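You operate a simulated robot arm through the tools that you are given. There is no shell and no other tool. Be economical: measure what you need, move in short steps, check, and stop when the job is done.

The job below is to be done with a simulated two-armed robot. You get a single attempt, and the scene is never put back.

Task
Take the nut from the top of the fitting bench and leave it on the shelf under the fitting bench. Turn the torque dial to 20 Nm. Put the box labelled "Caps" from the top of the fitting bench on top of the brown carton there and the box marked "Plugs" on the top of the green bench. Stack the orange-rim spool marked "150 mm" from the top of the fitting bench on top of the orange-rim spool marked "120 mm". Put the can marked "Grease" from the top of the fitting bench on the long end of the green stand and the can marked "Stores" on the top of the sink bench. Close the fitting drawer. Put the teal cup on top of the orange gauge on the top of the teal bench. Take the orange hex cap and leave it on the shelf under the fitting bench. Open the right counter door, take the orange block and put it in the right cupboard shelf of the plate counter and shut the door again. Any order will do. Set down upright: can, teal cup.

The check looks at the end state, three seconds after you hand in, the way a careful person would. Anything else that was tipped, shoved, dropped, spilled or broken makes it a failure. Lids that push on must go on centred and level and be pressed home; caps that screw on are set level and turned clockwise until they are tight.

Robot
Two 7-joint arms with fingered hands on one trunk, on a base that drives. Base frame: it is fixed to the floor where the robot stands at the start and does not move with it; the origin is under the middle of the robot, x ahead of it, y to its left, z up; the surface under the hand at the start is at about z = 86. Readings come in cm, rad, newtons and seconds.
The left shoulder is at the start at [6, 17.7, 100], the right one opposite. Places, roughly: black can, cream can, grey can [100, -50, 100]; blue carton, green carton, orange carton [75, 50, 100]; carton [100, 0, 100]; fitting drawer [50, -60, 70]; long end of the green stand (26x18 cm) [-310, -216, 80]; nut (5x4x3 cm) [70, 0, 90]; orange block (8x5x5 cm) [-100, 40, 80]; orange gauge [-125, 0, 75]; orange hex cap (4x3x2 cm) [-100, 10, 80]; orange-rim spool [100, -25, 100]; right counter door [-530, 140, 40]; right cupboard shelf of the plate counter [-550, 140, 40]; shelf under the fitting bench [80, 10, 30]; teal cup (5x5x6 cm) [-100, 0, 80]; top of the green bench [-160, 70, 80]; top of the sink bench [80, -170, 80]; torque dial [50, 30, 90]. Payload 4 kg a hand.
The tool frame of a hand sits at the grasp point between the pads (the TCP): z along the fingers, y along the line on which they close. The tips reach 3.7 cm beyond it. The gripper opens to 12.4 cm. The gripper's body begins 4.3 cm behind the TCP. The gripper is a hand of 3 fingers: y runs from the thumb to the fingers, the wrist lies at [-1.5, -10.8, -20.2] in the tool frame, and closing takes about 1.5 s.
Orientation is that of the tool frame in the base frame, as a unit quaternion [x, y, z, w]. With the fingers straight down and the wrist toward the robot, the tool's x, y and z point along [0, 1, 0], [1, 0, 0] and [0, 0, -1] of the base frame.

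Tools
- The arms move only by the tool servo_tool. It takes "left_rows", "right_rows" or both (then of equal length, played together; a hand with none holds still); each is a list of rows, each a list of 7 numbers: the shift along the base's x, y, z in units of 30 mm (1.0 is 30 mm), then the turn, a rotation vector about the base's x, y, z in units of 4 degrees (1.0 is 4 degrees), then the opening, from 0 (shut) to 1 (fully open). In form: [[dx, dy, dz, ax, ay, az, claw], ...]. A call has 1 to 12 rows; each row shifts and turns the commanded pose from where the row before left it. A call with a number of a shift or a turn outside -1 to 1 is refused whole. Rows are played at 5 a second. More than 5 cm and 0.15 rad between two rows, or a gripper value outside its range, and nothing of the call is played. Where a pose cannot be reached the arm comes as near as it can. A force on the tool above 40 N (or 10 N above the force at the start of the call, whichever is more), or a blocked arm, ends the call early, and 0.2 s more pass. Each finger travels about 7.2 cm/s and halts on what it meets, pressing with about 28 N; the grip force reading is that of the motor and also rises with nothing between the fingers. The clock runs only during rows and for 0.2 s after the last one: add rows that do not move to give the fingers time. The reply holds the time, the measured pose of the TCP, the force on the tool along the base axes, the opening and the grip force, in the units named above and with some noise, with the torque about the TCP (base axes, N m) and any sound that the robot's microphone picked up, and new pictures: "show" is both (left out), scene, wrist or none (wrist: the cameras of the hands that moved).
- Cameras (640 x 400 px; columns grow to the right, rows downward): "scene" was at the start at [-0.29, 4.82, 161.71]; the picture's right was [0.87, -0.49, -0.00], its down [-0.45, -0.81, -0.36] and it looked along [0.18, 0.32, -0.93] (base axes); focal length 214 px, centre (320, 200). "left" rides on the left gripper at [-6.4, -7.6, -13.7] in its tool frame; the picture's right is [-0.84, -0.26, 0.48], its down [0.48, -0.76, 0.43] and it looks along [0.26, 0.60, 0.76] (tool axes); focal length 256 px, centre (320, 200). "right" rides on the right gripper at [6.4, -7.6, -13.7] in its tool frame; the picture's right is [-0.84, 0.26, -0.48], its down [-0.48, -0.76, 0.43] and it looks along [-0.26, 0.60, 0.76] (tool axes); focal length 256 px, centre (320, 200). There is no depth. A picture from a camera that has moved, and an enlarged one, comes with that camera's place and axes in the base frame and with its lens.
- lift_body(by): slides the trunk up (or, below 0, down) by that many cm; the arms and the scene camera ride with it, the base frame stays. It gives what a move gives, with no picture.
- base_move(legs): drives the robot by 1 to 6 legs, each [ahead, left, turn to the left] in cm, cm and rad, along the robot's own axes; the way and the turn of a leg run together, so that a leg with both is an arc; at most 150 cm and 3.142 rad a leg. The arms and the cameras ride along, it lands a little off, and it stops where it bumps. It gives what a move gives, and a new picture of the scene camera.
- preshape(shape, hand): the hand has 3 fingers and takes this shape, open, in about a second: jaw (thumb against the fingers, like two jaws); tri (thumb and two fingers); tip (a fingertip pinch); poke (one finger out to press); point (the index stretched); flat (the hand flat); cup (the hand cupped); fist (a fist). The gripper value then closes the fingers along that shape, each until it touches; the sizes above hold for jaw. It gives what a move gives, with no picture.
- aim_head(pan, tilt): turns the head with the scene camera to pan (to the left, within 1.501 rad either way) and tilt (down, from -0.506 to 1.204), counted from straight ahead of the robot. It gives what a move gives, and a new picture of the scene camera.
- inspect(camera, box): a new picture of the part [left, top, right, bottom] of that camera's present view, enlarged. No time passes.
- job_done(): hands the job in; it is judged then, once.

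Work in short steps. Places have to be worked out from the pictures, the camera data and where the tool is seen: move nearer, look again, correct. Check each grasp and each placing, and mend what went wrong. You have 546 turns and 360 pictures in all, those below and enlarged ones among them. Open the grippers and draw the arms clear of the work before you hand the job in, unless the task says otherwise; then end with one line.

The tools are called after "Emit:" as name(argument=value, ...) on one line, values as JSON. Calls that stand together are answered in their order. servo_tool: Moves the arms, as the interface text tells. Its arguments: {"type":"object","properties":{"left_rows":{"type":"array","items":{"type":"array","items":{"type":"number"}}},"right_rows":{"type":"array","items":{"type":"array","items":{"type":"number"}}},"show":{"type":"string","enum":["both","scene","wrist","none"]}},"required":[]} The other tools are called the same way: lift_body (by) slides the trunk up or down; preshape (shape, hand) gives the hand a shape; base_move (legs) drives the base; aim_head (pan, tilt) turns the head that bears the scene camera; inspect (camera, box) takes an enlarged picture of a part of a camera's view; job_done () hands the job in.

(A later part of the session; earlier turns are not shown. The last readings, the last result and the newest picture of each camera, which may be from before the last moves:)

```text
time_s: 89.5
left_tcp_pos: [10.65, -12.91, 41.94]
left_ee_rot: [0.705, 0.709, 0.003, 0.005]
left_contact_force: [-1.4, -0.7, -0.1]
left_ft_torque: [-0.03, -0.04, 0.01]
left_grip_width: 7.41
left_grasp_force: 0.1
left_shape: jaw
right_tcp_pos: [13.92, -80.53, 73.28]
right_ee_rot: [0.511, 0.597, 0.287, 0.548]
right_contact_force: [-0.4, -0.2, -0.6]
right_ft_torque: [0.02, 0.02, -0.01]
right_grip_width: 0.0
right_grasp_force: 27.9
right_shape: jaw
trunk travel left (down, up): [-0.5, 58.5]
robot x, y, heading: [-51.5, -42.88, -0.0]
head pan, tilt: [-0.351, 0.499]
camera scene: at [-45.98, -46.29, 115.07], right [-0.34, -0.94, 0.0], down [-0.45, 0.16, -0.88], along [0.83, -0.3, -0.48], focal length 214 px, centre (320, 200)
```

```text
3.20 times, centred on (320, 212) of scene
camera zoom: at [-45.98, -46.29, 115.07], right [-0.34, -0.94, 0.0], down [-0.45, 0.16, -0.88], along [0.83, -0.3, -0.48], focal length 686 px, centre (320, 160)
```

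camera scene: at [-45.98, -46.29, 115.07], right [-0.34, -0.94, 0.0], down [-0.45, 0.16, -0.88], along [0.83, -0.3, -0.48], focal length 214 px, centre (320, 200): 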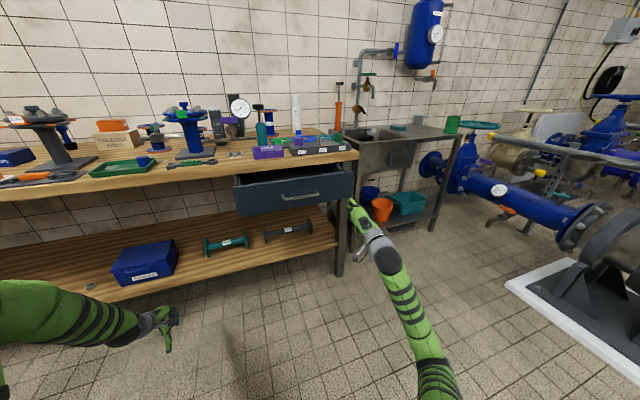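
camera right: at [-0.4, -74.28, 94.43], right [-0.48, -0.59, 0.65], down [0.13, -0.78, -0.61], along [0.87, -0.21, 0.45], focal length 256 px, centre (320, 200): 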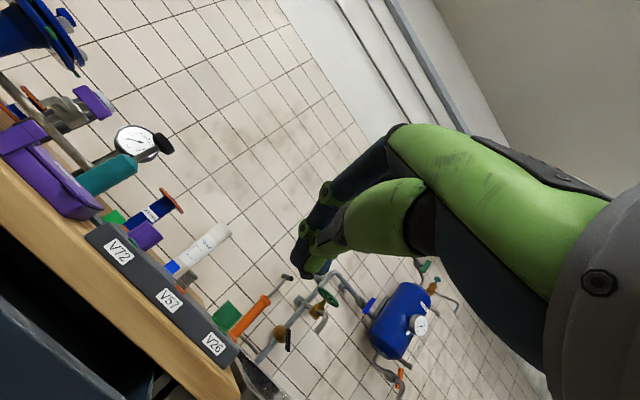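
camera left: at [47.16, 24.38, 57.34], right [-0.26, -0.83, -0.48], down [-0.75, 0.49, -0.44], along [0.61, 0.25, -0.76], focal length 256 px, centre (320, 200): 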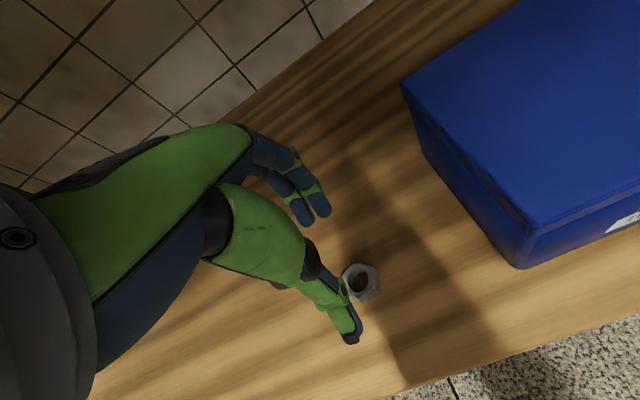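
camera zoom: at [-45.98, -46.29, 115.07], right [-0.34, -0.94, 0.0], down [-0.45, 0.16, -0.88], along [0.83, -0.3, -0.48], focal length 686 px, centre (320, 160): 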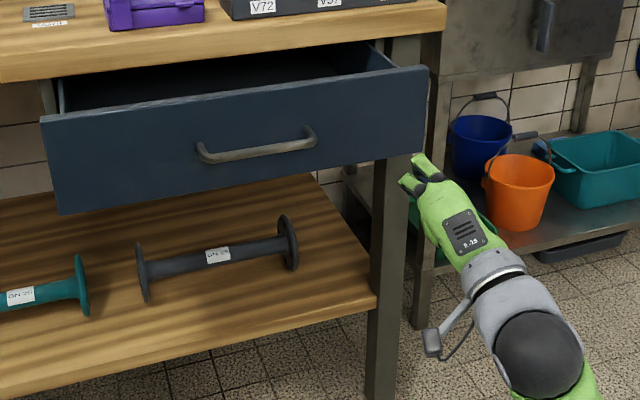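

The fingertips aim at the drawer face right of its handle. I drive forward 15 cm, then push in short legs.

Emit:
base_move(legs=[[15, 0, 0]])

Emit:
base_move(legs=[[6, 0, 0]])

Emit:
inspect(camera="scene", box=[220, 150, 420, 275])

```text
time_s: 90.9
left_tcp_pos: [25.49, -12.65, 42.13]
left_ee_rot: [0.705, 0.709, 0.004, 0.005]
left_contact_force: [0.4, 0.1, -0.9]
left_ft_torque: [-0.03, -0.03, 0.0]
left_grip_width: 7.41
left_grasp_force: 0.0
left_shape: jaw
right_tcp_pos: [28.97, -80.58, 73.36]
right_ee_rot: [0.51, 0.598, 0.289, 0.547]
right_contact_force: [-0.5, 0.9, -0.4]
right_ft_torque: [-0.02, -0.04, -0.02]
right_grip_width: 0.0
right_grasp_force: 27.8
right_shape: jaw
trunk travel left (down, up): [-0.5, 58.5]
robot x, y, heading: [-36.82, -43.11, 0.01]
head pan, tilt: [-0.351, 0.499]
camera scene: at [-31.07, -46.2, 115.08], right [-0.34, -0.94, 0.0], down [-0.45, 0.16, -0.88], along [0.83, -0.3, -0.48], focal length 214 px, centre (320, 200)
```

scene: 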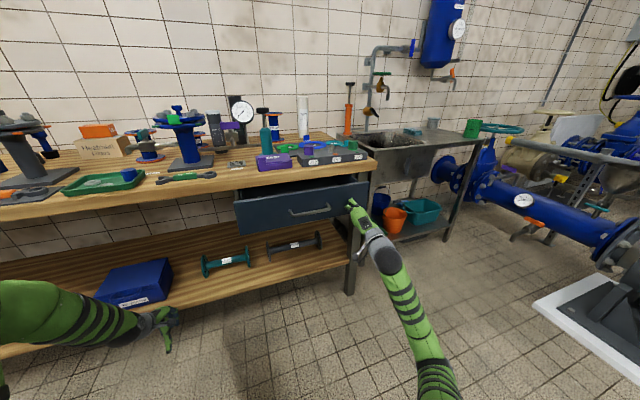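

```text
time_s: 91.8
left_tcp_pos: [31.53, -12.66, 41.98]
left_ee_rot: [0.705, 0.709, 0.003, 0.005]
left_contact_force: [0.8, 0.2, -0.9]
left_ft_torque: [-0.04, 0.0, 0.01]
left_grip_width: 7.41
left_grasp_force: 0.1
left_shape: jaw
right_tcp_pos: [34.98, -80.48, 73.3]
right_ee_rot: [0.51, 0.598, 0.288, 0.547]
right_contact_force: [-0.1, -0.4, -0.9]
right_ft_torque: [0.0, 0.0, 0.04]
right_grip_width: 0.0
right_grasp_force: 28.1
right_shape: jaw
trunk travel left (down, up): [-0.5, 58.5]
robot x, y, heading: [-30.38, -42.79, 0.006]
head pan, tilt: [-0.351, 0.499]
camera scene: at [-25.02, -46.17, 115.08], right [-0.34, -0.94, 0.0], down [-0.45, 0.16, -0.88], along [0.83, -0.3, -0.48], focal length 214 px, centre (320, 200)
```

scene: 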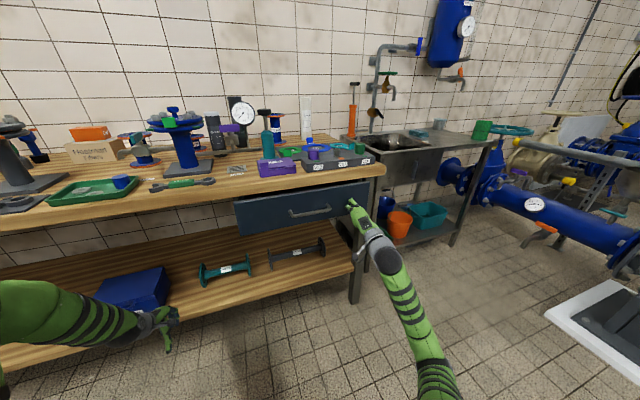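

```text
3.20 times, centred on (320, 212) of scene
camera zoom: at [-25.02, -46.17, 115.08], right [-0.34, -0.94, 0.0], down [-0.45, 0.16, -0.88], along [0.83, -0.3, -0.48], focal length 686 px, centre (320, 160)
```

zoom: 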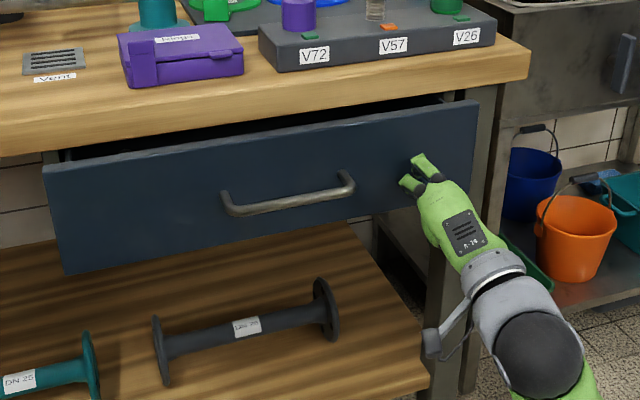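

I draw the left hand back a little for clearance and push on.

Emit:
servo_tool(left_rows=[[-1, 0.5, 0.5, 0, 0, 0, 0.6], [-1, 0.5, 0.5, 0, 0, 0, 0.6], [-1, 0.5, 0.5, 0, 0, 0, 0.6]], show="none")

Emit:
base_move(legs=[[5, 0, 0]])

Emit:
inspect(camera="scene", box=[220, 150, 420, 275])

```text
time_s: 92.7
left_tcp_pos: [22.46, -8.2, 46.44]
left_ee_rot: [0.705, 0.709, 0.003, 0.005]
left_contact_force: [0.5, 1.0, 0.6]
left_ft_torque: [-0.01, 0.03, -0.01]
left_grip_width: 7.45
left_grasp_force: 0.1
left_shape: jaw
right_tcp_pos: [34.93, -80.69, 73.21]
right_ee_rot: [0.51, 0.598, 0.288, 0.547]
right_contact_force: [-0.4, 0.0, 0.8]
right_ft_torque: [0.01, 0.01, -0.02]
right_grip_width: 0.02
right_grasp_force: 27.3
right_shape: jaw
trunk travel left (down, up): [-0.5, 58.5]
robot x, y, heading: [-30.4, -43.19, 0.001]
head pan, tilt: [-0.351, 0.499]
```

```text
time_s: 93.6
left_tcp_pos: [27.51, -8.04, 46.46]
left_ee_rot: [0.705, 0.709, 0.004, 0.004]
left_contact_force: [0.0, 1.1, -0.5]
left_ft_torque: [-0.01, 0.01, 0.01]
left_grip_width: 7.45
left_grasp_force: 0.0
left_shape: jaw
right_tcp_pos: [40.07, -80.41, 73.32]
right_ee_rot: [0.51, 0.597, 0.289, 0.547]
right_contact_force: [0.1, 0.5, 0.0]
right_ft_torque: [0.01, 0.0, 0.01]
right_grip_width: 0.0
right_grasp_force: 27.9
right_shape: jaw
trunk travel left (down, up): [-0.5, 58.5]
robot x, y, heading: [-25.68, -42.96, 0.011]
head pan, tilt: [-0.351, 0.499]
camera scene: at [-20.03, -46.14, 115.08], right [-0.34, -0.94, 0.0], down [-0.45, 0.16, -0.88], along [0.83, -0.3, -0.48], focal length 214 px, centre (320, 200)
```

scene: 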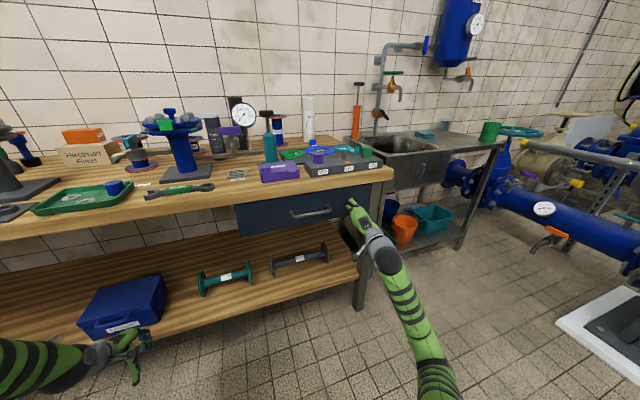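

```text
3.20 times, centred on (320, 212) of scene
camera zoom: at [-20.03, -46.14, 115.08], right [-0.34, -0.94, 0.0], down [-0.45, 0.16, -0.88], along [0.83, -0.3, -0.48], focal length 686 px, centre (320, 160)
```

zoom: 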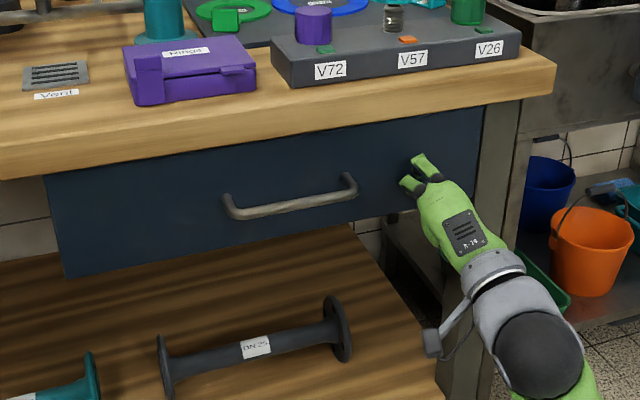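

It's moving in. Another 4 cm push.

Emit:
base_move(legs=[[4, 0, 0]])

Emit:
inspect(camera="scene", box=[220, 150, 420, 275])

```text
time_s: 94.3
left_tcp_pos: [28.35, -8.24, 46.52]
left_ee_rot: [0.705, 0.709, 0.004, 0.004]
left_contact_force: [0.0, 0.2, 0.3]
left_ft_torque: [-0.01, 0.0, -0.01]
left_grip_width: 7.44
left_grasp_force: 0.0
left_shape: jaw
right_tcp_pos: [40.25, -80.4, 73.59]
right_ee_rot: [0.507, 0.597, 0.29, 0.55]
right_contact_force: [-18.0, 1.7, -4.1]
right_ft_torque: [0.07, 0.33, -0.13]
right_grip_width: 0.0
right_grasp_force: 27.8
right_shape: jaw
trunk travel left (down, up): [-0.5, 58.5]
robot x, y, heading: [-24.94, -42.91, 0.003]
head pan, tilt: [-0.351, 0.499]
stopped in leg 1: the force on the tool passed its limit at 86 N (the readings are from after the stop); the commanded pose is now the measured one
camera scene: at [-19.25, -46.13, 115.08], right [-0.34, -0.94, 0.0], down [-0.45, 0.16, -0.88], along [0.83, -0.3, -0.48], focal length 214 px, centre (320, 200)
```

scene: 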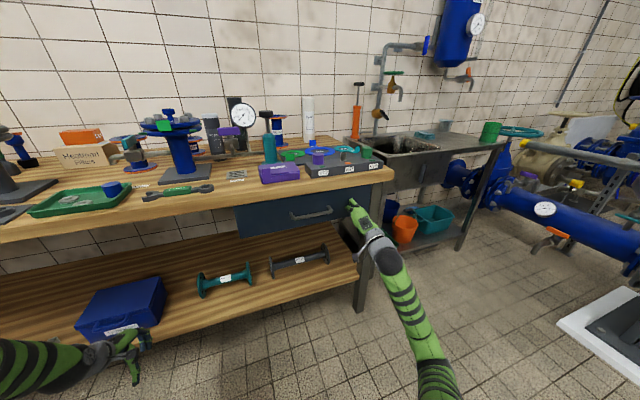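

```text
3.20 times, centred on (320, 212) of scene
camera zoom: at [-19.25, -46.13, 115.08], right [-0.34, -0.94, 0.0], down [-0.45, 0.16, -0.88], along [0.83, -0.3, -0.48], focal length 686 px, centre (320, 160)
```

zoom: 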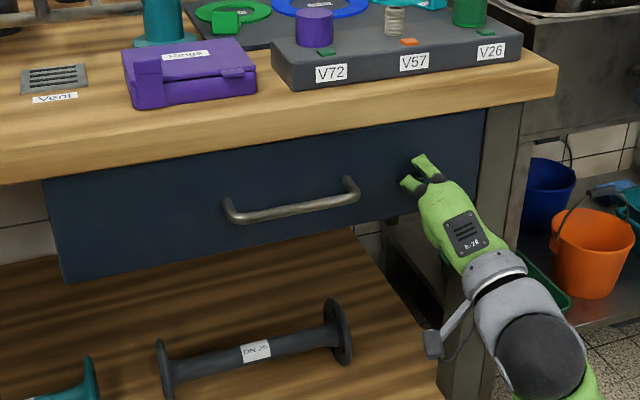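

The drawer hit its hard stop: closed. I back off, raise the trunk and restore the right hand to pointing down.

Emit:
base_move(legs=[[-22, 0, 0]])

Emit:
lift_body(by=40)

Emit:
lift_body(by=14)

Emit:
servo_tool(right_rows=[[0.4, 0.3, 0.3, 0.294, 0.949, -0.102, 0], [0.4, 0.3, 0.3, 0.294, 0.949, -0.102, 0], [0.4, 0.3, 0.3, 0.294, 0.949, -0.102, 0], [0.4, 0.3, 0.3, 0.294, 0.949, -0.102, 0.5], [0.4, 0.3, 0.3, 0.294, 0.949, -0.102, 0.5], [0.4, 0.3, 0.3, 0.294, 0.949, -0.102, 0.5], [0.4, 0.3, 0.3, 0.294, 0.949, -0.102, 1], [0.4, 0.3, 0.3, 0.294, 0.949, -0.102, 1], [0.4, 0.3, 0.3, 0.294, 0.949, -0.102, 1], [0.4, 0.3, 0.3, 0.294, 0.949, -0.102, 1], [0, 0, 0, 0.294, 0.949, -0.102, 1], [0, 0, 0, 0.294, 0.949, -0.102, 1]], show="none")

Emit:
servo_tool(right_rows=[[0, 0, 0, 0.294, 0.949, -0.102, 1], [0, 0, 0, 0.294, 0.949, -0.102, 1], [0, 0, 0, 0.294, 0.949, -0.102, 1], [0, 0, 0, 0.294, 0.949, -0.102, 1], [0, 0, 0, 0.294, 0.949, -0.102, 1], [0, 0, 0, 0.294, 0.949, -0.102, 1], [0, 0, 0, 0.294, 0.949, -0.102, 1], [0, 0, 0, 0.118, 0.38, -0.041, 1]], show="none")

```text
time_s: 96.0
left_tcp_pos: [6.31, -8.19, 46.57]
left_ee_rot: [0.704, 0.71, 0.003, 0.004]
left_contact_force: [0.1, -0.2, 0.3]
left_ft_torque: [0.0, 0.03, -0.01]
left_grip_width: 7.43
left_grasp_force: 0.1
left_shape: jaw
right_tcp_pos: [18.45, -80.43, 73.43]
right_ee_rot: [0.508, 0.597, 0.29, 0.549]
right_contact_force: [-0.4, 0.0, -1.0]
right_ft_torque: [-0.01, -0.01, 0.03]
right_grip_width: 0.0
right_grasp_force: 28.2
right_shape: jaw
trunk travel left (down, up): [-0.5, 58.5]
robot x, y, heading: [-46.92, -43.04, 0.008]
head pan, tilt: [-0.351, 0.499]
camera scene: at [-41.19, -46.24, 115.08], right [-0.34, -0.94, 0.0], down [-0.45, 0.16, -0.88], along [0.83, -0.3, -0.48], focal length 214 px, centre (320, 200)
```

scene: 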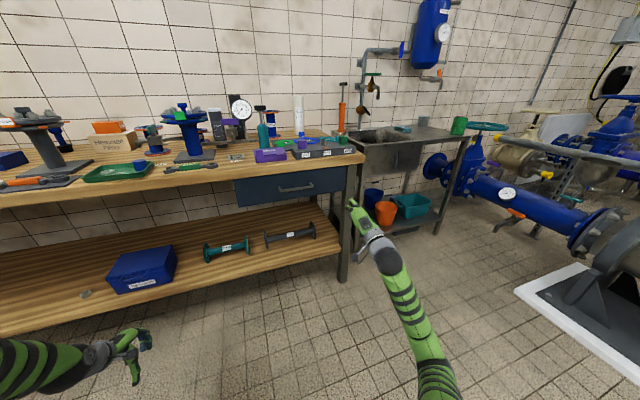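

```text
time_s: 99.9
left_tcp_pos: [6.25, -8.27, 86.61]
left_ee_rot: [0.705, 0.709, 0.003, 0.004]
left_contact_force: [-0.8, 0.8, -0.5]
left_ft_torque: [0.01, 0.03, 0.0]
left_grip_width: 7.43
left_grasp_force: 0.0
left_shape: jaw
right_tcp_pos: [18.38, -80.51, 113.58]
right_ee_rot: [0.508, 0.596, 0.291, 0.549]
right_contact_force: [-0.4, -0.1, 0.4]
right_ft_torque: [0.02, -0.01, 0.01]
right_grip_width: 0.0
right_grasp_force: 27.8
right_shape: jaw
trunk travel left (down, up): [-40.5, 18.5]
robot x, y, heading: [-46.63, -43.76, 0.009]
head pan, tilt: [-0.351, 0.499]
```

```text
time_s: 101.5
left_tcp_pos: [6.41, -8.12, 100.52]
left_ee_rot: [0.704, 0.71, 0.003, 0.004]
left_contact_force: [-0.9, -0.6, -0.7]
left_ft_torque: [-0.02, 0.0, -0.05]
left_grip_width: 7.44
left_grasp_force: 0.0
left_shape: jaw
right_tcp_pos: [18.49, -80.46, 127.51]
right_ee_rot: [0.507, 0.598, 0.29, 0.549]
right_contact_force: [0.7, 0.0, -0.5]
right_ft_torque: [0.01, -0.01, -0.03]
right_grip_width: 0.0
right_grasp_force: 27.7
right_shape: jaw
trunk travel left (down, up): [-54.5, 4.5]
robot x, y, heading: [-46.64, -43.21, 0.008]
head pan, tilt: [-0.351, 0.499]
```

```text
time_s: 104.1
left_tcp_pos: [6.29, -8.08, 100.61]
left_ee_rot: [0.705, 0.71, 0.003, 0.005]
left_contact_force: [0.0, 0.8, -0.5]
left_ft_torque: [0.02, 0.0, 0.02]
left_grip_width: 7.42
left_grasp_force: 0.0
left_shape: jaw
right_tcp_pos: [30.46, -71.48, 136.7]
right_ee_rot: [0.667, 0.702, 0.117, 0.222]
right_contact_force: [-0.3, 0.8, 0.2]
right_ft_torque: [0.01, 0.03, -0.03]
right_grip_width: 12.36
right_grasp_force: 0.0
right_shape: jaw
trunk travel left (down, up): [-54.5, 4.5]
robot x, y, heading: [-47.2, -43.21, 0.01]
head pan, tilt: [-0.351, 0.499]
```

```text
time_s: 105.9
left_tcp_pos: [6.41, -8.12, 100.6]
left_ee_rot: [0.705, 0.709, 0.002, 0.005]
left_contact_force: [1.2, 0.6, -0.8]
left_ft_torque: [-0.01, 0.01, 0.03]
left_grip_width: 7.42
left_grasp_force: 0.0
left_shape: jaw
right_tcp_pos: [30.54, -71.53, 136.6]
right_ee_rot: [0.708, 0.706, -0.001, -0.003]
right_contact_force: [-0.1, 0.5, -0.9]
right_ft_torque: [0.01, -0.03, 0.01]
right_grip_width: 12.35
right_grasp_force: 0.0
right_shape: jaw
trunk travel left (down, up): [-54.5, 4.5]
robot x, y, heading: [-46.84, -43.29, 0.002]
head pan, tilt: [-0.351, 0.499]
```

Both hands are natural again. I raise the left hand to safe height, then drive up to the bench near the 150 mm spool.

Emit:
servo_tool(left_rows=[[0, 0.5, 1, 0, 0, 0, 1], [0, 0.5, 1, 0, 0, 0, 1], [0, 0.5, 1, 0, 0, 0, 1], [0, 0.5, 1, 0, 0, 0, 1], [0, 0.5, 1, 0, 0, 0, 1], [0, 0.5, 1, 0, 0, 0, 1], [0, 0.5, 1, 0, 0, 0, 1], [0, 0.5, 1, 0, 0, 0, 1], [0, 0, 1, 0, 0, 0, 1], [0, 0, 1, 0, 0, 0, 1]], show="none")

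Emit:
lift_body(by=4.4)

Emit:
base_move(legs=[[47, -2, 0]])

Emit:
aim_head(pan=-0.3, tilt=0.7)

```text
time_s: 108.1
left_tcp_pos: [6.23, 3.9, 130.64]
left_ee_rot: [0.705, 0.709, 0.002, 0.004]
left_contact_force: [-0.1, 0.2, -0.4]
left_ft_torque: [0.01, 0.02, -0.01]
left_grip_width: 12.39
left_grasp_force: 0.0
left_shape: jaw
right_tcp_pos: [30.47, -71.45, 136.53]
right_ee_rot: [0.708, 0.706, 0.0, -0.002]
right_contact_force: [-0.4, 0.3, 0.8]
right_ft_torque: [0.0, 0.01, 0.0]
right_grip_width: 12.38
right_grasp_force: 0.1
right_shape: jaw
trunk travel left (down, up): [-54.5, 4.5]
robot x, y, heading: [-46.72, -42.87, 0.004]
head pan, tilt: [-0.351, 0.499]
```

```text
time_s: 109.0
left_tcp_pos: [6.35, 3.9, 134.91]
left_ee_rot: [0.705, 0.709, 0.003, 0.005]
left_contact_force: [0.1, 0.5, 0.2]
left_ft_torque: [0.0, 0.01, -0.01]
left_grip_width: 12.37
left_grasp_force: 0.0
left_shape: jaw
right_tcp_pos: [30.42, -71.5, 140.97]
right_ee_rot: [0.709, 0.705, -0.001, -0.002]
right_contact_force: [-0.2, -0.4, -0.4]
right_ft_torque: [-0.03, -0.02, -0.02]
right_grip_width: 12.39
right_grasp_force: 0.0
right_shape: jaw
trunk travel left (down, up): [-58.9, 0.1]
robot x, y, heading: [-46.64, -43.55, 0.01]
head pan, tilt: [-0.351, 0.499]
```

```text
time_s: 111.8
left_tcp_pos: [53.09, 2.4, 134.9]
left_ee_rot: [0.703, 0.711, 0.003, 0.004]
left_contact_force: [-0.1, 0.4, -0.6]
left_ft_torque: [0.02, 0.02, -0.02]
left_grip_width: 12.37
left_grasp_force: 0.0
left_shape: jaw
right_tcp_pos: [77.58, -72.92, 141.01]
right_ee_rot: [0.707, 0.707, -0.001, -0.003]
right_contact_force: [0.2, 0.4, -0.3]
right_ft_torque: [-0.02, 0.01, -0.04]
right_grip_width: 12.37
right_grasp_force: 0.0
right_shape: jaw
trunk travel left (down, up): [-58.9, 0.1]
robot x, y, heading: [0.04, -44.59, 0.009]
head pan, tilt: [-0.351, 0.499]
camera scene: at [5.9, -47.86, 173.47], right [-0.34, -0.94, 0.0], down [-0.45, 0.16, -0.88], along [0.83, -0.29, -0.48], focal length 214 px, centre (320, 200)
```

scene: 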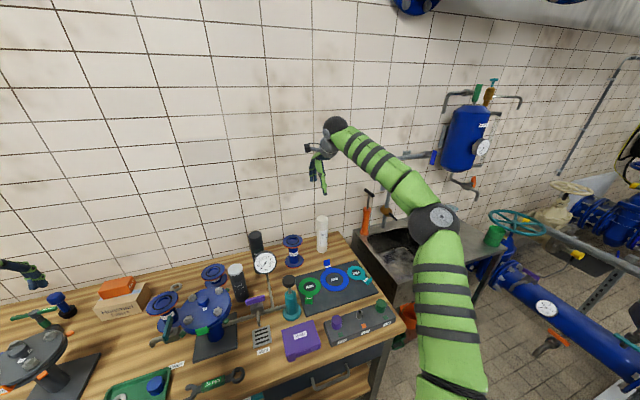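

```text
time_s: 112.5
left_tcp_pos: [52.99, 2.31, 134.95]
left_ee_rot: [0.703, 0.711, 0.003, 0.004]
left_contact_force: [0.6, -0.7, 0.2]
left_ft_torque: [0.02, -0.04, 0.02]
left_grip_width: 12.36
left_grasp_force: 0.0
left_shape: jaw
right_tcp_pos: [77.44, -72.89, 141.03]
right_ee_rot: [0.707, 0.707, -0.001, -0.003]
right_contact_force: [-0.3, 1.0, -0.1]
right_ft_torque: [-0.02, -0.01, -0.02]
right_grip_width: 12.37
right_grasp_force: 0.1
right_shape: jaw
trunk travel left (down, up): [-58.9, 0.1]
robot x, y, heading: [-0.07, -44.72, 0.008]
head pan, tilt: [-0.3, 0.7]
camera scene: at [5.35, -47.25, 171.71], right [-0.29, -0.96, 0.0], down [-0.62, 0.18, -0.77], along [0.73, -0.22, -0.64], focal length 214 px, centre (320, 200)
```

scene: 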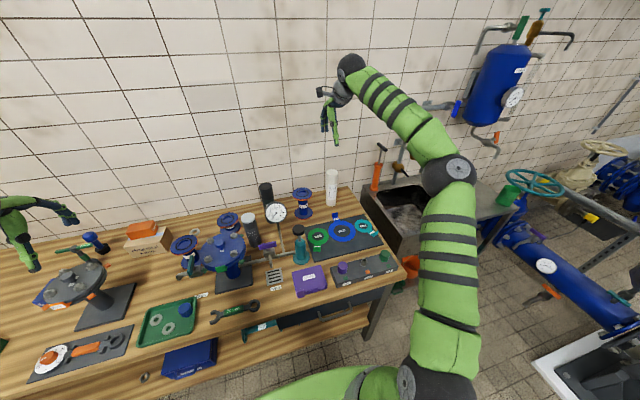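

Emit:
inspect(camera="scene", box=[230, 165, 350, 240])

Emit:
inspect(camera="right", box=[0, 0, 640, 400])

```text
5.33 times, centred on (290, 202) of scene
camera zoom: at [5.35, -47.25, 171.71], right [-0.29, -0.96, 0.0], down [-0.62, 0.18, -0.77], along [0.73, -0.22, -0.64], focal length 1144 px, centre (480, 187)
```

zoom: 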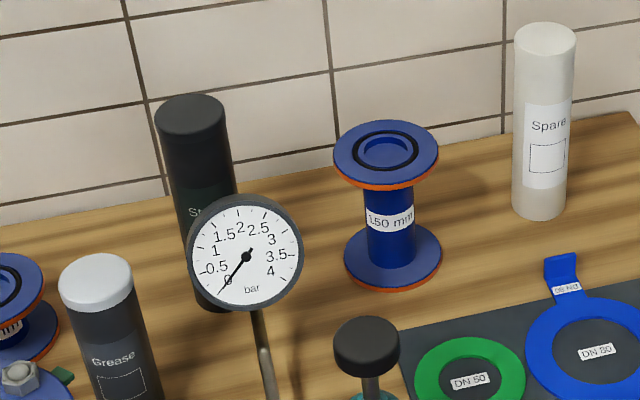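

```text
1.00 times, centred on (320, 200) of right (not enlarged: the box is as wide or as high as the picture)
camera zoom: at [70.03, -66.48, 154.79], right [0.26, -0.84, 0.48], down [-0.76, -0.48, -0.43], along [0.59, -0.25, -0.76], focal length 256 px, centre (320, 200)
```

zoom: 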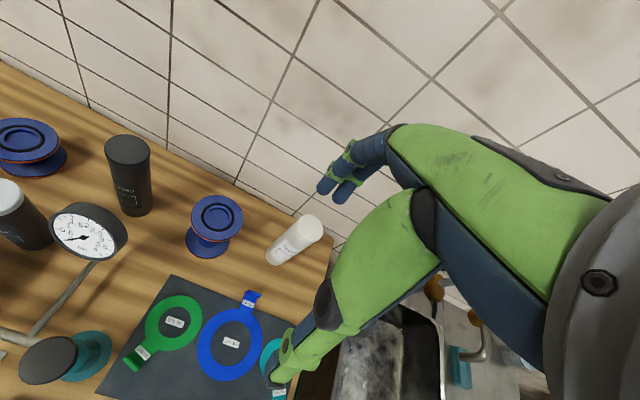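

"150 mm" is confirmed, standing at about (92.4,−63.7) with its top near z 102 and a flange about 10.3 cm wide. The round base leaves room to the shelf, so I drive 8 cm closer for better reach.

Emit:
base_move(legs=[[8, 0, 0]])

Emit:
servo_tool(right_rows=[[0.4, 0.5, -1, 0, 0, 0, 1], [0.4, 0.5, -1, 0, 0, 0, 1], [0.4, 0.5, -1, 0, 0, 0, 1], [0.4, 0.5, -1, 0, 0, 0, 1], [0.4, 0.5, -1, 0, 0, 0, 1], [0.3, 0.5, -1, 0, 0, 0, 1], [0, 0, -1, 0, 0, 0, 1]], show="wrist")

```text
time_s: 113.6
left_tcp_pos: [61.19, 2.46, 134.9]
left_ee_rot: [0.704, 0.711, 0.003, 0.004]
left_contact_force: [0.3, -0.1, -0.9]
left_ft_torque: [0.01, 0.01, -0.02]
left_grip_width: 12.35
left_grasp_force: 0.0
left_shape: jaw
right_tcp_pos: [85.6, -72.8, 140.97]
right_ee_rot: [0.707, 0.707, -0.001, -0.003]
right_contact_force: [0.7, 0.2, 0.2]
right_ft_torque: [0.01, 0.04, 0.0]
right_grip_width: 12.36
right_grasp_force: 0.2
right_shape: jaw
trunk travel left (down, up): [-58.9, 0.1]
robot x, y, heading: [8.26, -44.84, 0.009]
head pan, tilt: [-0.3, 0.7]
camera scene: at [13.51, -47.17, 171.7], right [-0.29, -0.96, 0.0], down [-0.62, 0.18, -0.76], along [0.73, -0.22, -0.65], focal length 214 px, centre (320, 200)
```

scene: 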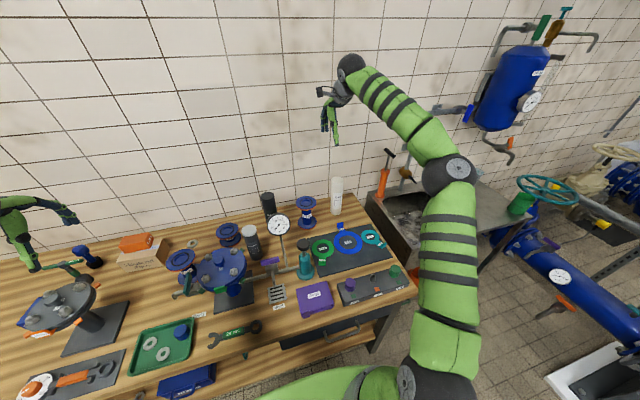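

```text
time_s: 115.2
left_tcp_pos: [61.06, 2.43, 134.82]
left_ee_rot: [0.703, 0.711, 0.004, 0.004]
left_contact_force: [-0.3, -0.2, 0.2]
left_ft_torque: [-0.03, -0.02, 0.0]
left_grip_width: 12.38
left_grasp_force: 0.1
left_shape: jaw
right_tcp_pos: [92.27, -63.69, 120.22]
right_ee_rot: [0.707, 0.707, -0.001, -0.003]
right_contact_force: [0.2, -0.2, 0.0]
right_ft_torque: [-0.01, 0.01, 0.03]
right_grip_width: 12.36
right_grasp_force: 0.1
right_shape: jaw
trunk travel left (down, up): [-58.9, 0.1]
robot x, y, heading: [8.1, -44.8, 0.015]
head pan, tilt: [-0.3, 0.7]
camera right: at [84.92, -57.45, 133.93], right [0.26, -0.84, 0.48], down [-0.76, -0.48, -0.43], along [0.59, -0.25, -0.76], focal length 256 px, centre (320, 200)
```

right: 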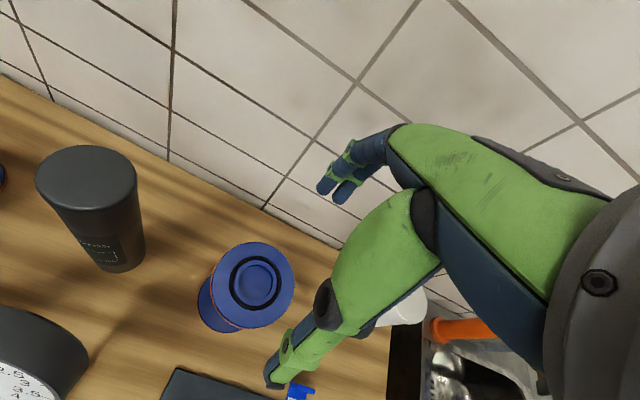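

Spool centre is about (92.9,−63.4). I correct and descend to just above the flange.

Emit:
servo_tool(right_rows=[[0.2, 0.1, -1, 0, 0, 0, 1], [0, 0, -1, 0, 0, 0, 1], [0, 0, -1, 0, 0, 0, 1], [0, 0, -1, 0, 0, 0, 1], [0, 0, 0, 0, 0, 0, 1]], show="wrist")

Emit:
inspect(camera="scene", box=[250, 170, 370, 245])

```text
time_s: 116.4
left_tcp_pos: [60.92, 2.31, 134.94]
left_ee_rot: [0.704, 0.711, 0.003, 0.005]
left_contact_force: [0.5, -0.2, -0.4]
left_ft_torque: [0.03, 0.0, 0.02]
left_grip_width: 12.38
left_grasp_force: 0.0
left_shape: jaw
right_tcp_pos: [92.85, -63.54, 108.07]
right_ee_rot: [0.707, 0.707, 0.0, -0.003]
right_contact_force: [0.1, 0.9, -0.3]
right_ft_torque: [-0.01, 0.0, 0.03]
right_grip_width: 12.33
right_grasp_force: 0.0
right_shape: jaw
trunk travel left (down, up): [-58.9, 0.1]
robot x, y, heading: [8.24, -44.84, 0.009]
head pan, tilt: [-0.3, 0.7]
camera right: at [85.31, -57.11, 121.84], right [0.26, -0.84, 0.48], down [-0.76, -0.48, -0.43], along [0.59, -0.25, -0.76], focal length 256 px, centre (320, 200)
```

right: 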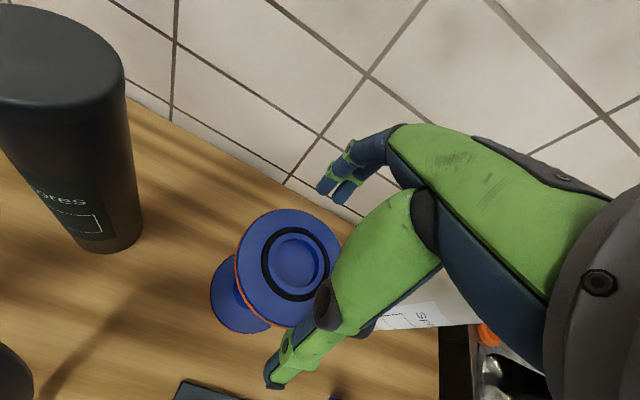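

```text
5.33 times, centred on (310, 208) of scene
camera zoom: at [13.28, -47.18, 171.71], right [-0.29, -0.96, 0.0], down [-0.62, 0.18, -0.76], along [0.73, -0.22, -0.64], focal length 1144 px, centre (373, 160)
```

zoom: 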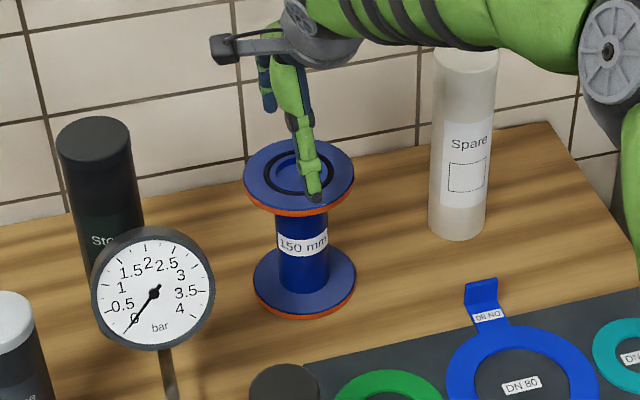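

Estimates agree within half a centimetre: (93.4,−63.5). I descend around the flange to z≈101, stopping if anything touches.

Emit:
servo_tool(right_rows=[[0.18, 0, -0.5, 0, 0, 0, 1], [0, 0, -0.5, 0, 0, 0, 1], [0, 0, -0.5, 0, 0, 0, 1], [0, 0, -0.4, 0, 0, 0, 1], [0, 0, -0.4, 0, 0, 0, 1], [0, 0, 0, 0, 0, 0, 1]], show="wrist")

Emit:
inspect(camera="scene", box=[280, 185, 344, 225])

```text
time_s: 117.8
left_tcp_pos: [61.04, 2.38, 135.01]
left_ee_rot: [0.703, 0.711, 0.003, 0.004]
left_contact_force: [-0.1, 0.2, 0.2]
left_ft_torque: [0.0, 0.0, -0.02]
left_grip_width: 12.37
left_grasp_force: 0.1
left_shape: jaw
right_tcp_pos: [93.42, -63.43, 101.0]
right_ee_rot: [0.707, 0.707, -0.001, -0.003]
right_contact_force: [0.0, -0.1, -0.3]
right_ft_torque: [0.03, 0.01, -0.01]
right_grip_width: 12.38
right_grasp_force: 0.1
right_shape: jaw
trunk travel left (down, up): [-58.9, 0.1]
robot x, y, heading: [8.06, -44.44, 0.007]
head pan, tilt: [-0.3, 0.7]
camera right: at [85.95, -57.04, 114.85], right [0.26, -0.84, 0.48], down [-0.76, -0.48, -0.43], along [0.59, -0.25, -0.76], focal length 256 px, centre (320, 200)
```

right: 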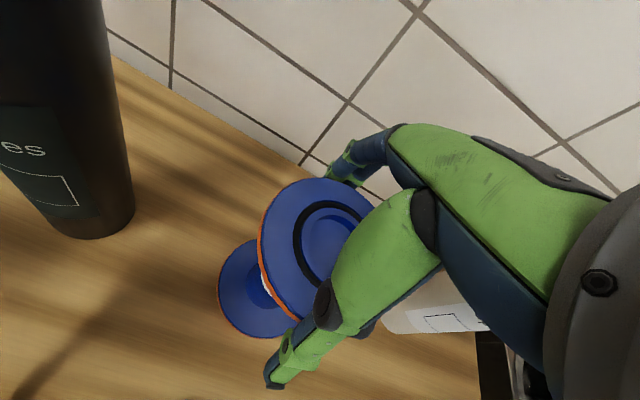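

```text
10.00 times, centred on (312, 205) of scene
camera zoom: at [13.28, -47.18, 171.71], right [-0.29, -0.96, 0.0], down [-0.62, 0.18, -0.76], along [0.73, -0.22, -0.64], focal length 2145 px, centre (400, 150)
```

zoom: 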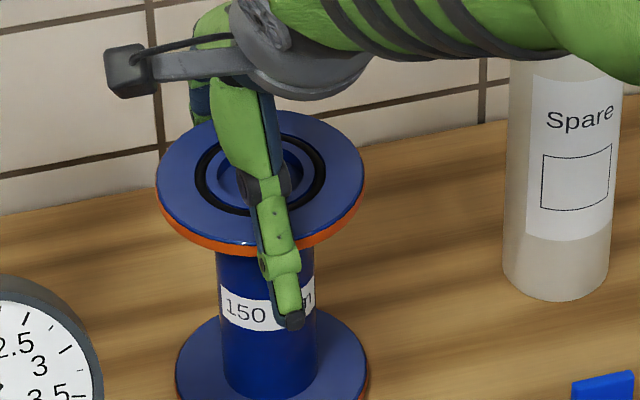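

Straddled without contact. I close on the flange.

Emit:
servo_tool(right_rows=[[0, -0.1, 0, 0, 0, 0, 0.6], [0, 0, 0, 0, 0, 0, 0.4], [0, 0, 0, 0, 0, 0, 0], [0, 0, 0, 0, 0, 0, 0], [0, 0, 0, 0, 0, 0, 0], [0, 0, 0, 0, 0, 0, 0]], show="wrist")

```text
time_s: 119.2
left_tcp_pos: [60.86, 2.53, 135.06]
left_ee_rot: [0.704, 0.71, 0.004, 0.005]
left_contact_force: [0.7, -0.4, -0.4]
left_ft_torque: [-0.03, -0.07, 0.0]
left_grip_width: 12.38
left_grasp_force: 0.0
left_shape: jaw
right_tcp_pos: [93.47, -63.53, 101.12]
right_ee_rot: [0.708, 0.707, -0.001, -0.002]
right_contact_force: [-3.1, -0.3, 8.0]
right_ft_torque: [-0.02, 0.8, -0.05]
right_grip_width: 9.0
right_grasp_force: 27.8
right_shape: jaw
trunk travel left (down, up): [-58.9, 0.1]
robot x, y, heading: [8.13, -44.65, 0.007]
head pan, tilt: [-0.3, 0.7]
camera right: at [85.9, -57.32, 114.93], right [0.26, -0.84, 0.48], down [-0.76, -0.48, -0.43], along [0.59, -0.25, -0.76], focal length 256 px, centre (320, 200)
```

right: 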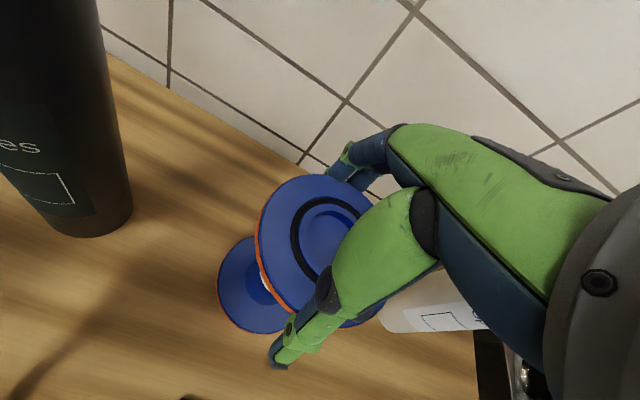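

Gripped at 9.0 cm. I lift a few centimetres and check.

Emit:
servo_tool(right_rows=[[0, 0, 0.3, 0, 0, 0, 0], [0, 0, 0.5, 0, 0, 0, 0], [0, 0, 0.5, 0, 0, 0, 0]], show="wrist")

Emit:
inspect(camera="scene", box=[280, 180, 344, 220])

```text
time_s: 120.0
left_tcp_pos: [61.11, 2.31, 134.93]
left_ee_rot: [0.704, 0.711, 0.004, 0.004]
left_contact_force: [-0.7, -0.1, 0.7]
left_ft_torque: [-0.03, 0.02, 0.01]
left_grip_width: 12.35
left_grasp_force: 0.0
left_shape: jaw
right_tcp_pos: [93.46, -63.86, 104.94]
right_ee_rot: [0.707, 0.707, 0.0, -0.002]
right_contact_force: [0.5, -0.8, -3.8]
right_ft_torque: [-0.01, 0.04, -0.01]
right_grip_width: 9.08
right_grasp_force: 27.8
right_shape: jaw
trunk travel left (down, up): [-58.9, 0.1]
robot x, y, heading: [8.33, -44.68, 0.005]
head pan, tilt: [-0.3, 0.7]
camera right: at [86.03, -57.45, 118.75], right [0.26, -0.84, 0.48], down [-0.76, -0.48, -0.43], along [0.59, -0.25, -0.76], focal length 256 px, centre (320, 200)
```

right: 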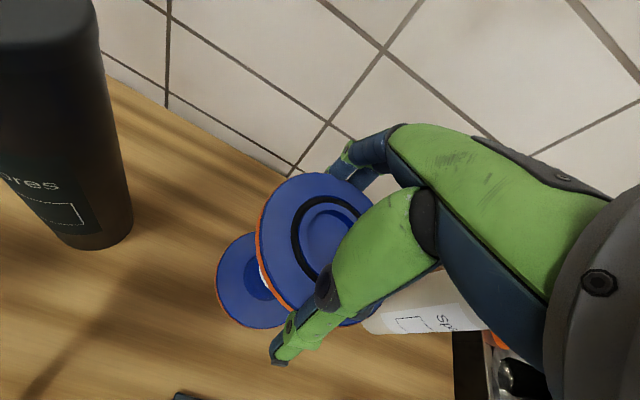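

```text
10.00 times, centred on (312, 200) of scene
camera zoom: at [13.32, -47.18, 171.7], right [-0.29, -0.96, 0.0], down [-0.62, 0.18, -0.76], along [0.73, -0.22, -0.64], focal length 2145 px, centre (400, 200)
```

zoom: 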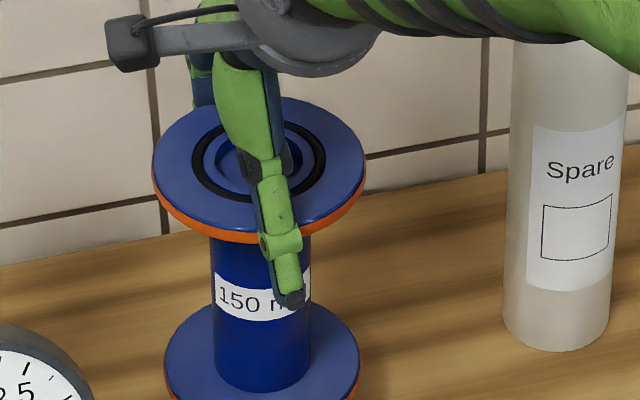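

Secure and upright. I raise it higher and pull toward the robot, then shift the base left.

Emit:
servo_tool(right_rows=[[0, 0, 1, 0, 0, 0, 0], [0, 0, 1, 0, 0, 0, 0], [-0.3, 0, 1, 0, 0, 0, 0], [-0.5, 0, 1, 0, 0, 0, 0], [-1, 0, 1, 0, 0, 0, 0], [-1, 0, 1, 0, 0, 0, 0], [-1, 0, 1, 0, 0, 0, 0], [-1, 0, 1, 0, 0, 0, 0]], show="none")

Emit:
base_move(legs=[[0, 33, 0]])

```text
time_s: 121.8
left_tcp_pos: [61.01, 2.27, 135.08]
left_ee_rot: [0.703, 0.711, 0.004, 0.005]
left_contact_force: [0.2, -0.2, 0.8]
left_ft_torque: [-0.01, -0.06, -0.02]
left_grip_width: 12.36
left_grasp_force: 0.0
left_shape: jaw
right_tcp_pos: [79.0, -63.91, 128.98]
right_ee_rot: [0.707, 0.707, 0.0, -0.002]
right_contact_force: [0.1, 0.6, -3.1]
right_ft_torque: [0.04, 0.01, 0.0]
right_grip_width: 9.1
right_grasp_force: 27.2
right_shape: jaw
trunk travel left (down, up): [-58.9, 0.1]
robot x, y, heading: [8.45, -44.4, 0.008]
head pan, tilt: [-0.3, 0.7]
```

```text
time_s: 124.0
left_tcp_pos: [60.85, 35.12, 134.9]
left_ee_rot: [0.703, 0.711, 0.003, 0.004]
left_contact_force: [0.4, -0.4, -0.5]
left_ft_torque: [-0.01, 0.0, 0.0]
left_grip_width: 12.38
left_grasp_force: 0.1
left_shape: jaw
right_tcp_pos: [78.81, -31.19, 128.96]
right_ee_rot: [0.707, 0.707, -0.002, -0.002]
right_contact_force: [0.0, 0.0, -3.8]
right_ft_torque: [0.0, 0.03, -0.04]
right_grip_width: 9.07
right_grasp_force: 27.9
right_shape: jaw
trunk travel left (down, up): [-58.9, 0.1]
robot x, y, heading: [7.93, -11.78, 0.006]
head pan, tilt: [-0.3, 0.7]
camera scene: at [13.04, -14.51, 171.7], right [-0.29, -0.96, 0.0], down [-0.62, 0.18, -0.76], along [0.73, -0.22, -0.64], focal length 214 px, centre (320, 200)
```

scene: 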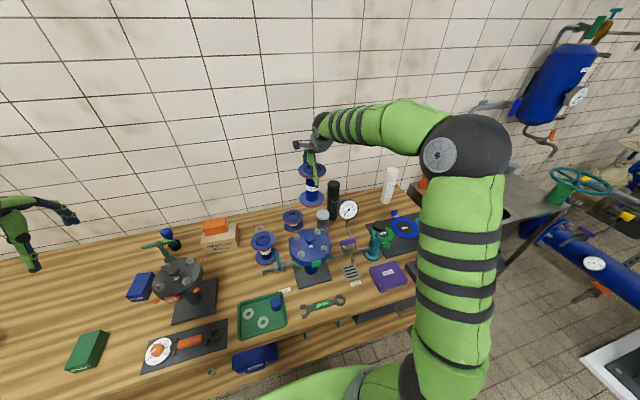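

Now the target: I zoom on the 120 mm spool to fix its position.

Emit:
inspect(camera="scene", box=[220, 210, 316, 270])

```text
6.67 times, centred on (268, 240) of scene
camera zoom: at [13.04, -14.51, 171.7], right [-0.29, -0.96, 0.0], down [-0.62, 0.18, -0.76], along [0.73, -0.22, -0.64], focal length 1430 px, centre (667, -67)
```

zoom: 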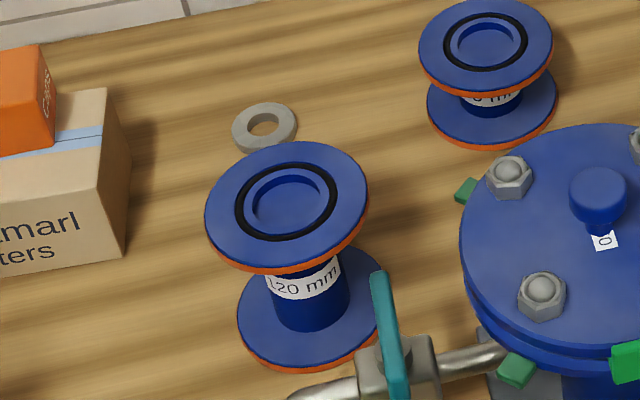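

The 120 mm spool is centred at about (77.9,−8.0), top z≈98. I carry the 150 mm spool above it.

Emit:
servo_tool(right_rows=[[-0.05, 1, 0, 0, 0, 0, 0], [-0.05, 1, 0, 0, 0, 0, 0], [-0.05, 1, 0, 0, 0, 0, 0], [-0.05, 1, 0, 0, 0, 0, 0], [-0.05, 1, 0, 0, 0, 0, 0], [-0.05, 1, 0, 0, 0, 0, 0], [0, 1, -0.5, 0, 0, 0, 0], [0, 0.73, -1, 0, 0, 0, 0], [0, 0, -1, 0, 0, 0, 0], [0, 0, -0.9, 0, 0, 0, 0], [0, 0, 0, 0, 0, 0, 0]], show="wrist")

Emit:
inspect(camera="scene", box=[212, 190, 316, 255])

```text
time_s: 126.4
left_tcp_pos: [60.74, 35.03, 134.92]
left_ee_rot: [0.703, 0.711, 0.003, 0.004]
left_contact_force: [-0.6, 0.2, 0.5]
left_ft_torque: [0.01, 0.01, -0.01]
left_grip_width: 12.38
left_grasp_force: 0.1
left_shape: jaw
right_tcp_pos: [78.03, -8.06, 118.76]
right_ee_rot: [0.707, 0.707, -0.001, -0.003]
right_contact_force: [-0.3, -0.4, -4.1]
right_ft_torque: [0.05, 0.03, -0.01]
right_grip_width: 9.08
right_grasp_force: 28.1
right_shape: jaw
trunk travel left (down, up): [-58.9, 0.1]
robot x, y, heading: [8.19, -11.8, 0.012]
head pan, tilt: [-0.3, 0.7]
camera right: at [70.58, -1.73, 132.49], right [0.26, -0.84, 0.48], down [-0.76, -0.48, -0.43], along [0.59, -0.25, -0.76], focal length 256 px, centre (320, 200)
```

right: 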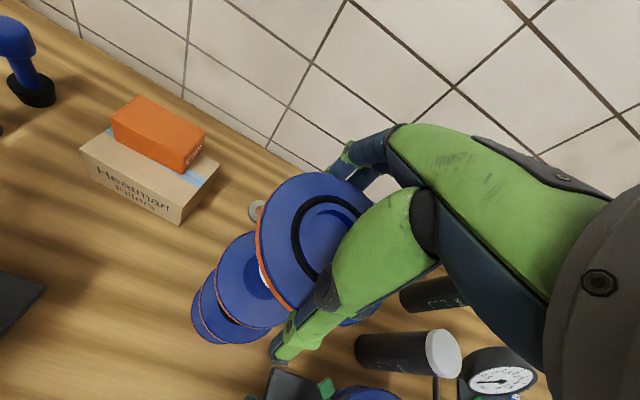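

```text
6.15 times, centred on (264, 222) of scene
camera zoom: at [13.01, -14.66, 171.7], right [-0.29, -0.96, 0.0], down [-0.62, 0.18, -0.76], along [0.73, -0.22, -0.64], focal length 1320 px, centre (665, 62)
```

zoom: 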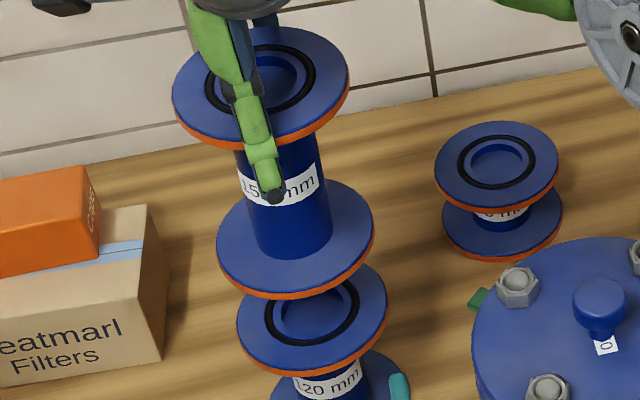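

Roughly aligned. I lower to about 1 cm above for a direct comparison.

Emit:
servo_tool(right_rows=[[0, 0, -0.6, 0, 0, 0, 0], [0, 0, -0.6, 0, 0, 0, 0], [0, 0, -0.3, 0, 0, 0, 0], [0, 0, 0, 0, 0, 0, 0]], show="wrist")

Emit:
inspect(camera="scene", box=[228, 205, 292, 245])

```text
time_s: 127.4
left_tcp_pos: [60.8, 34.97, 134.92]
left_ee_rot: [0.703, 0.711, 0.003, 0.004]
left_contact_force: [-0.8, -0.3, 1.0]
left_ft_torque: [0.0, -0.03, 0.01]
left_grip_width: 12.38
left_grasp_force: 0.1
left_shape: jaw
right_tcp_pos: [78.03, -8.07, 114.26]
right_ee_rot: [0.707, 0.707, 0.0, -0.004]
right_contact_force: [-0.6, 0.5, -2.9]
right_ft_torque: [-0.01, 0.04, 0.03]
right_grip_width: 9.08
right_grasp_force: 28.0
right_shape: jaw
trunk travel left (down, up): [-58.9, 0.1]
robot x, y, heading: [8.09, -12.62, 0.007]
head pan, tilt: [-0.3, 0.7]
camera right: at [70.48, -1.7, 128.09], right [0.26, -0.84, 0.48], down [-0.76, -0.48, -0.43], along [0.59, -0.25, -0.76], focal length 256 px, centre (320, 200)
```

right: 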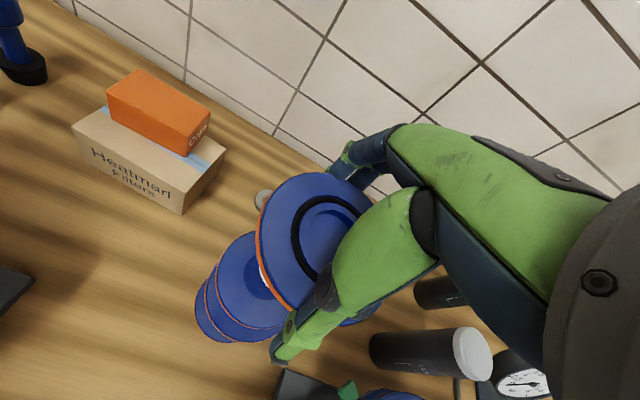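

```text
10.00 times, centred on (260, 225) of scene
camera zoom: at [13.04, -14.62, 171.7], right [-0.29, -0.96, 0.0], down [-0.62, 0.18, -0.76], along [0.73, -0.22, -0.64], focal length 2145 px, centre (920, -50)
```

zoom: 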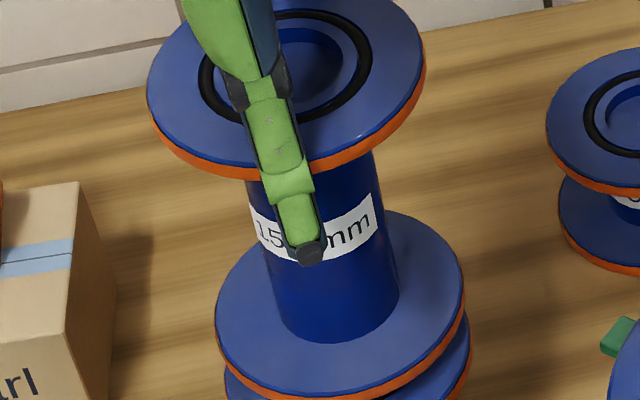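

Lateral alignment matches. I check the fore-aft gap in the lower part of the view.

Emit:
inspect(camera="scene", box=[228, 220, 300, 265])

```text
8.89 times, centred on (264, 242) of scene
camera zoom: at [13.04, -14.62, 171.7], right [-0.29, -0.96, 0.0], down [-0.62, 0.18, -0.76], along [0.73, -0.22, -0.64], focal length 1906 px, centre (818, -178)
```

zoom: 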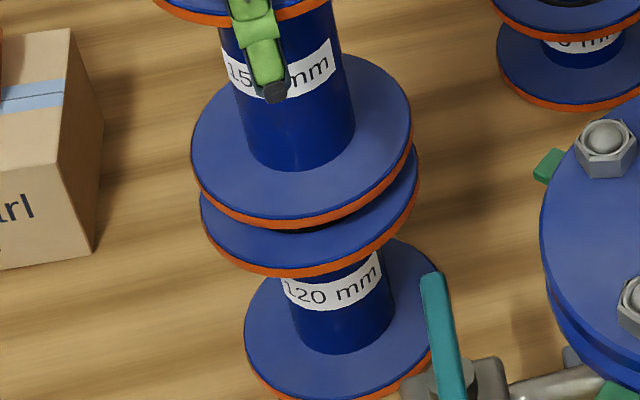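

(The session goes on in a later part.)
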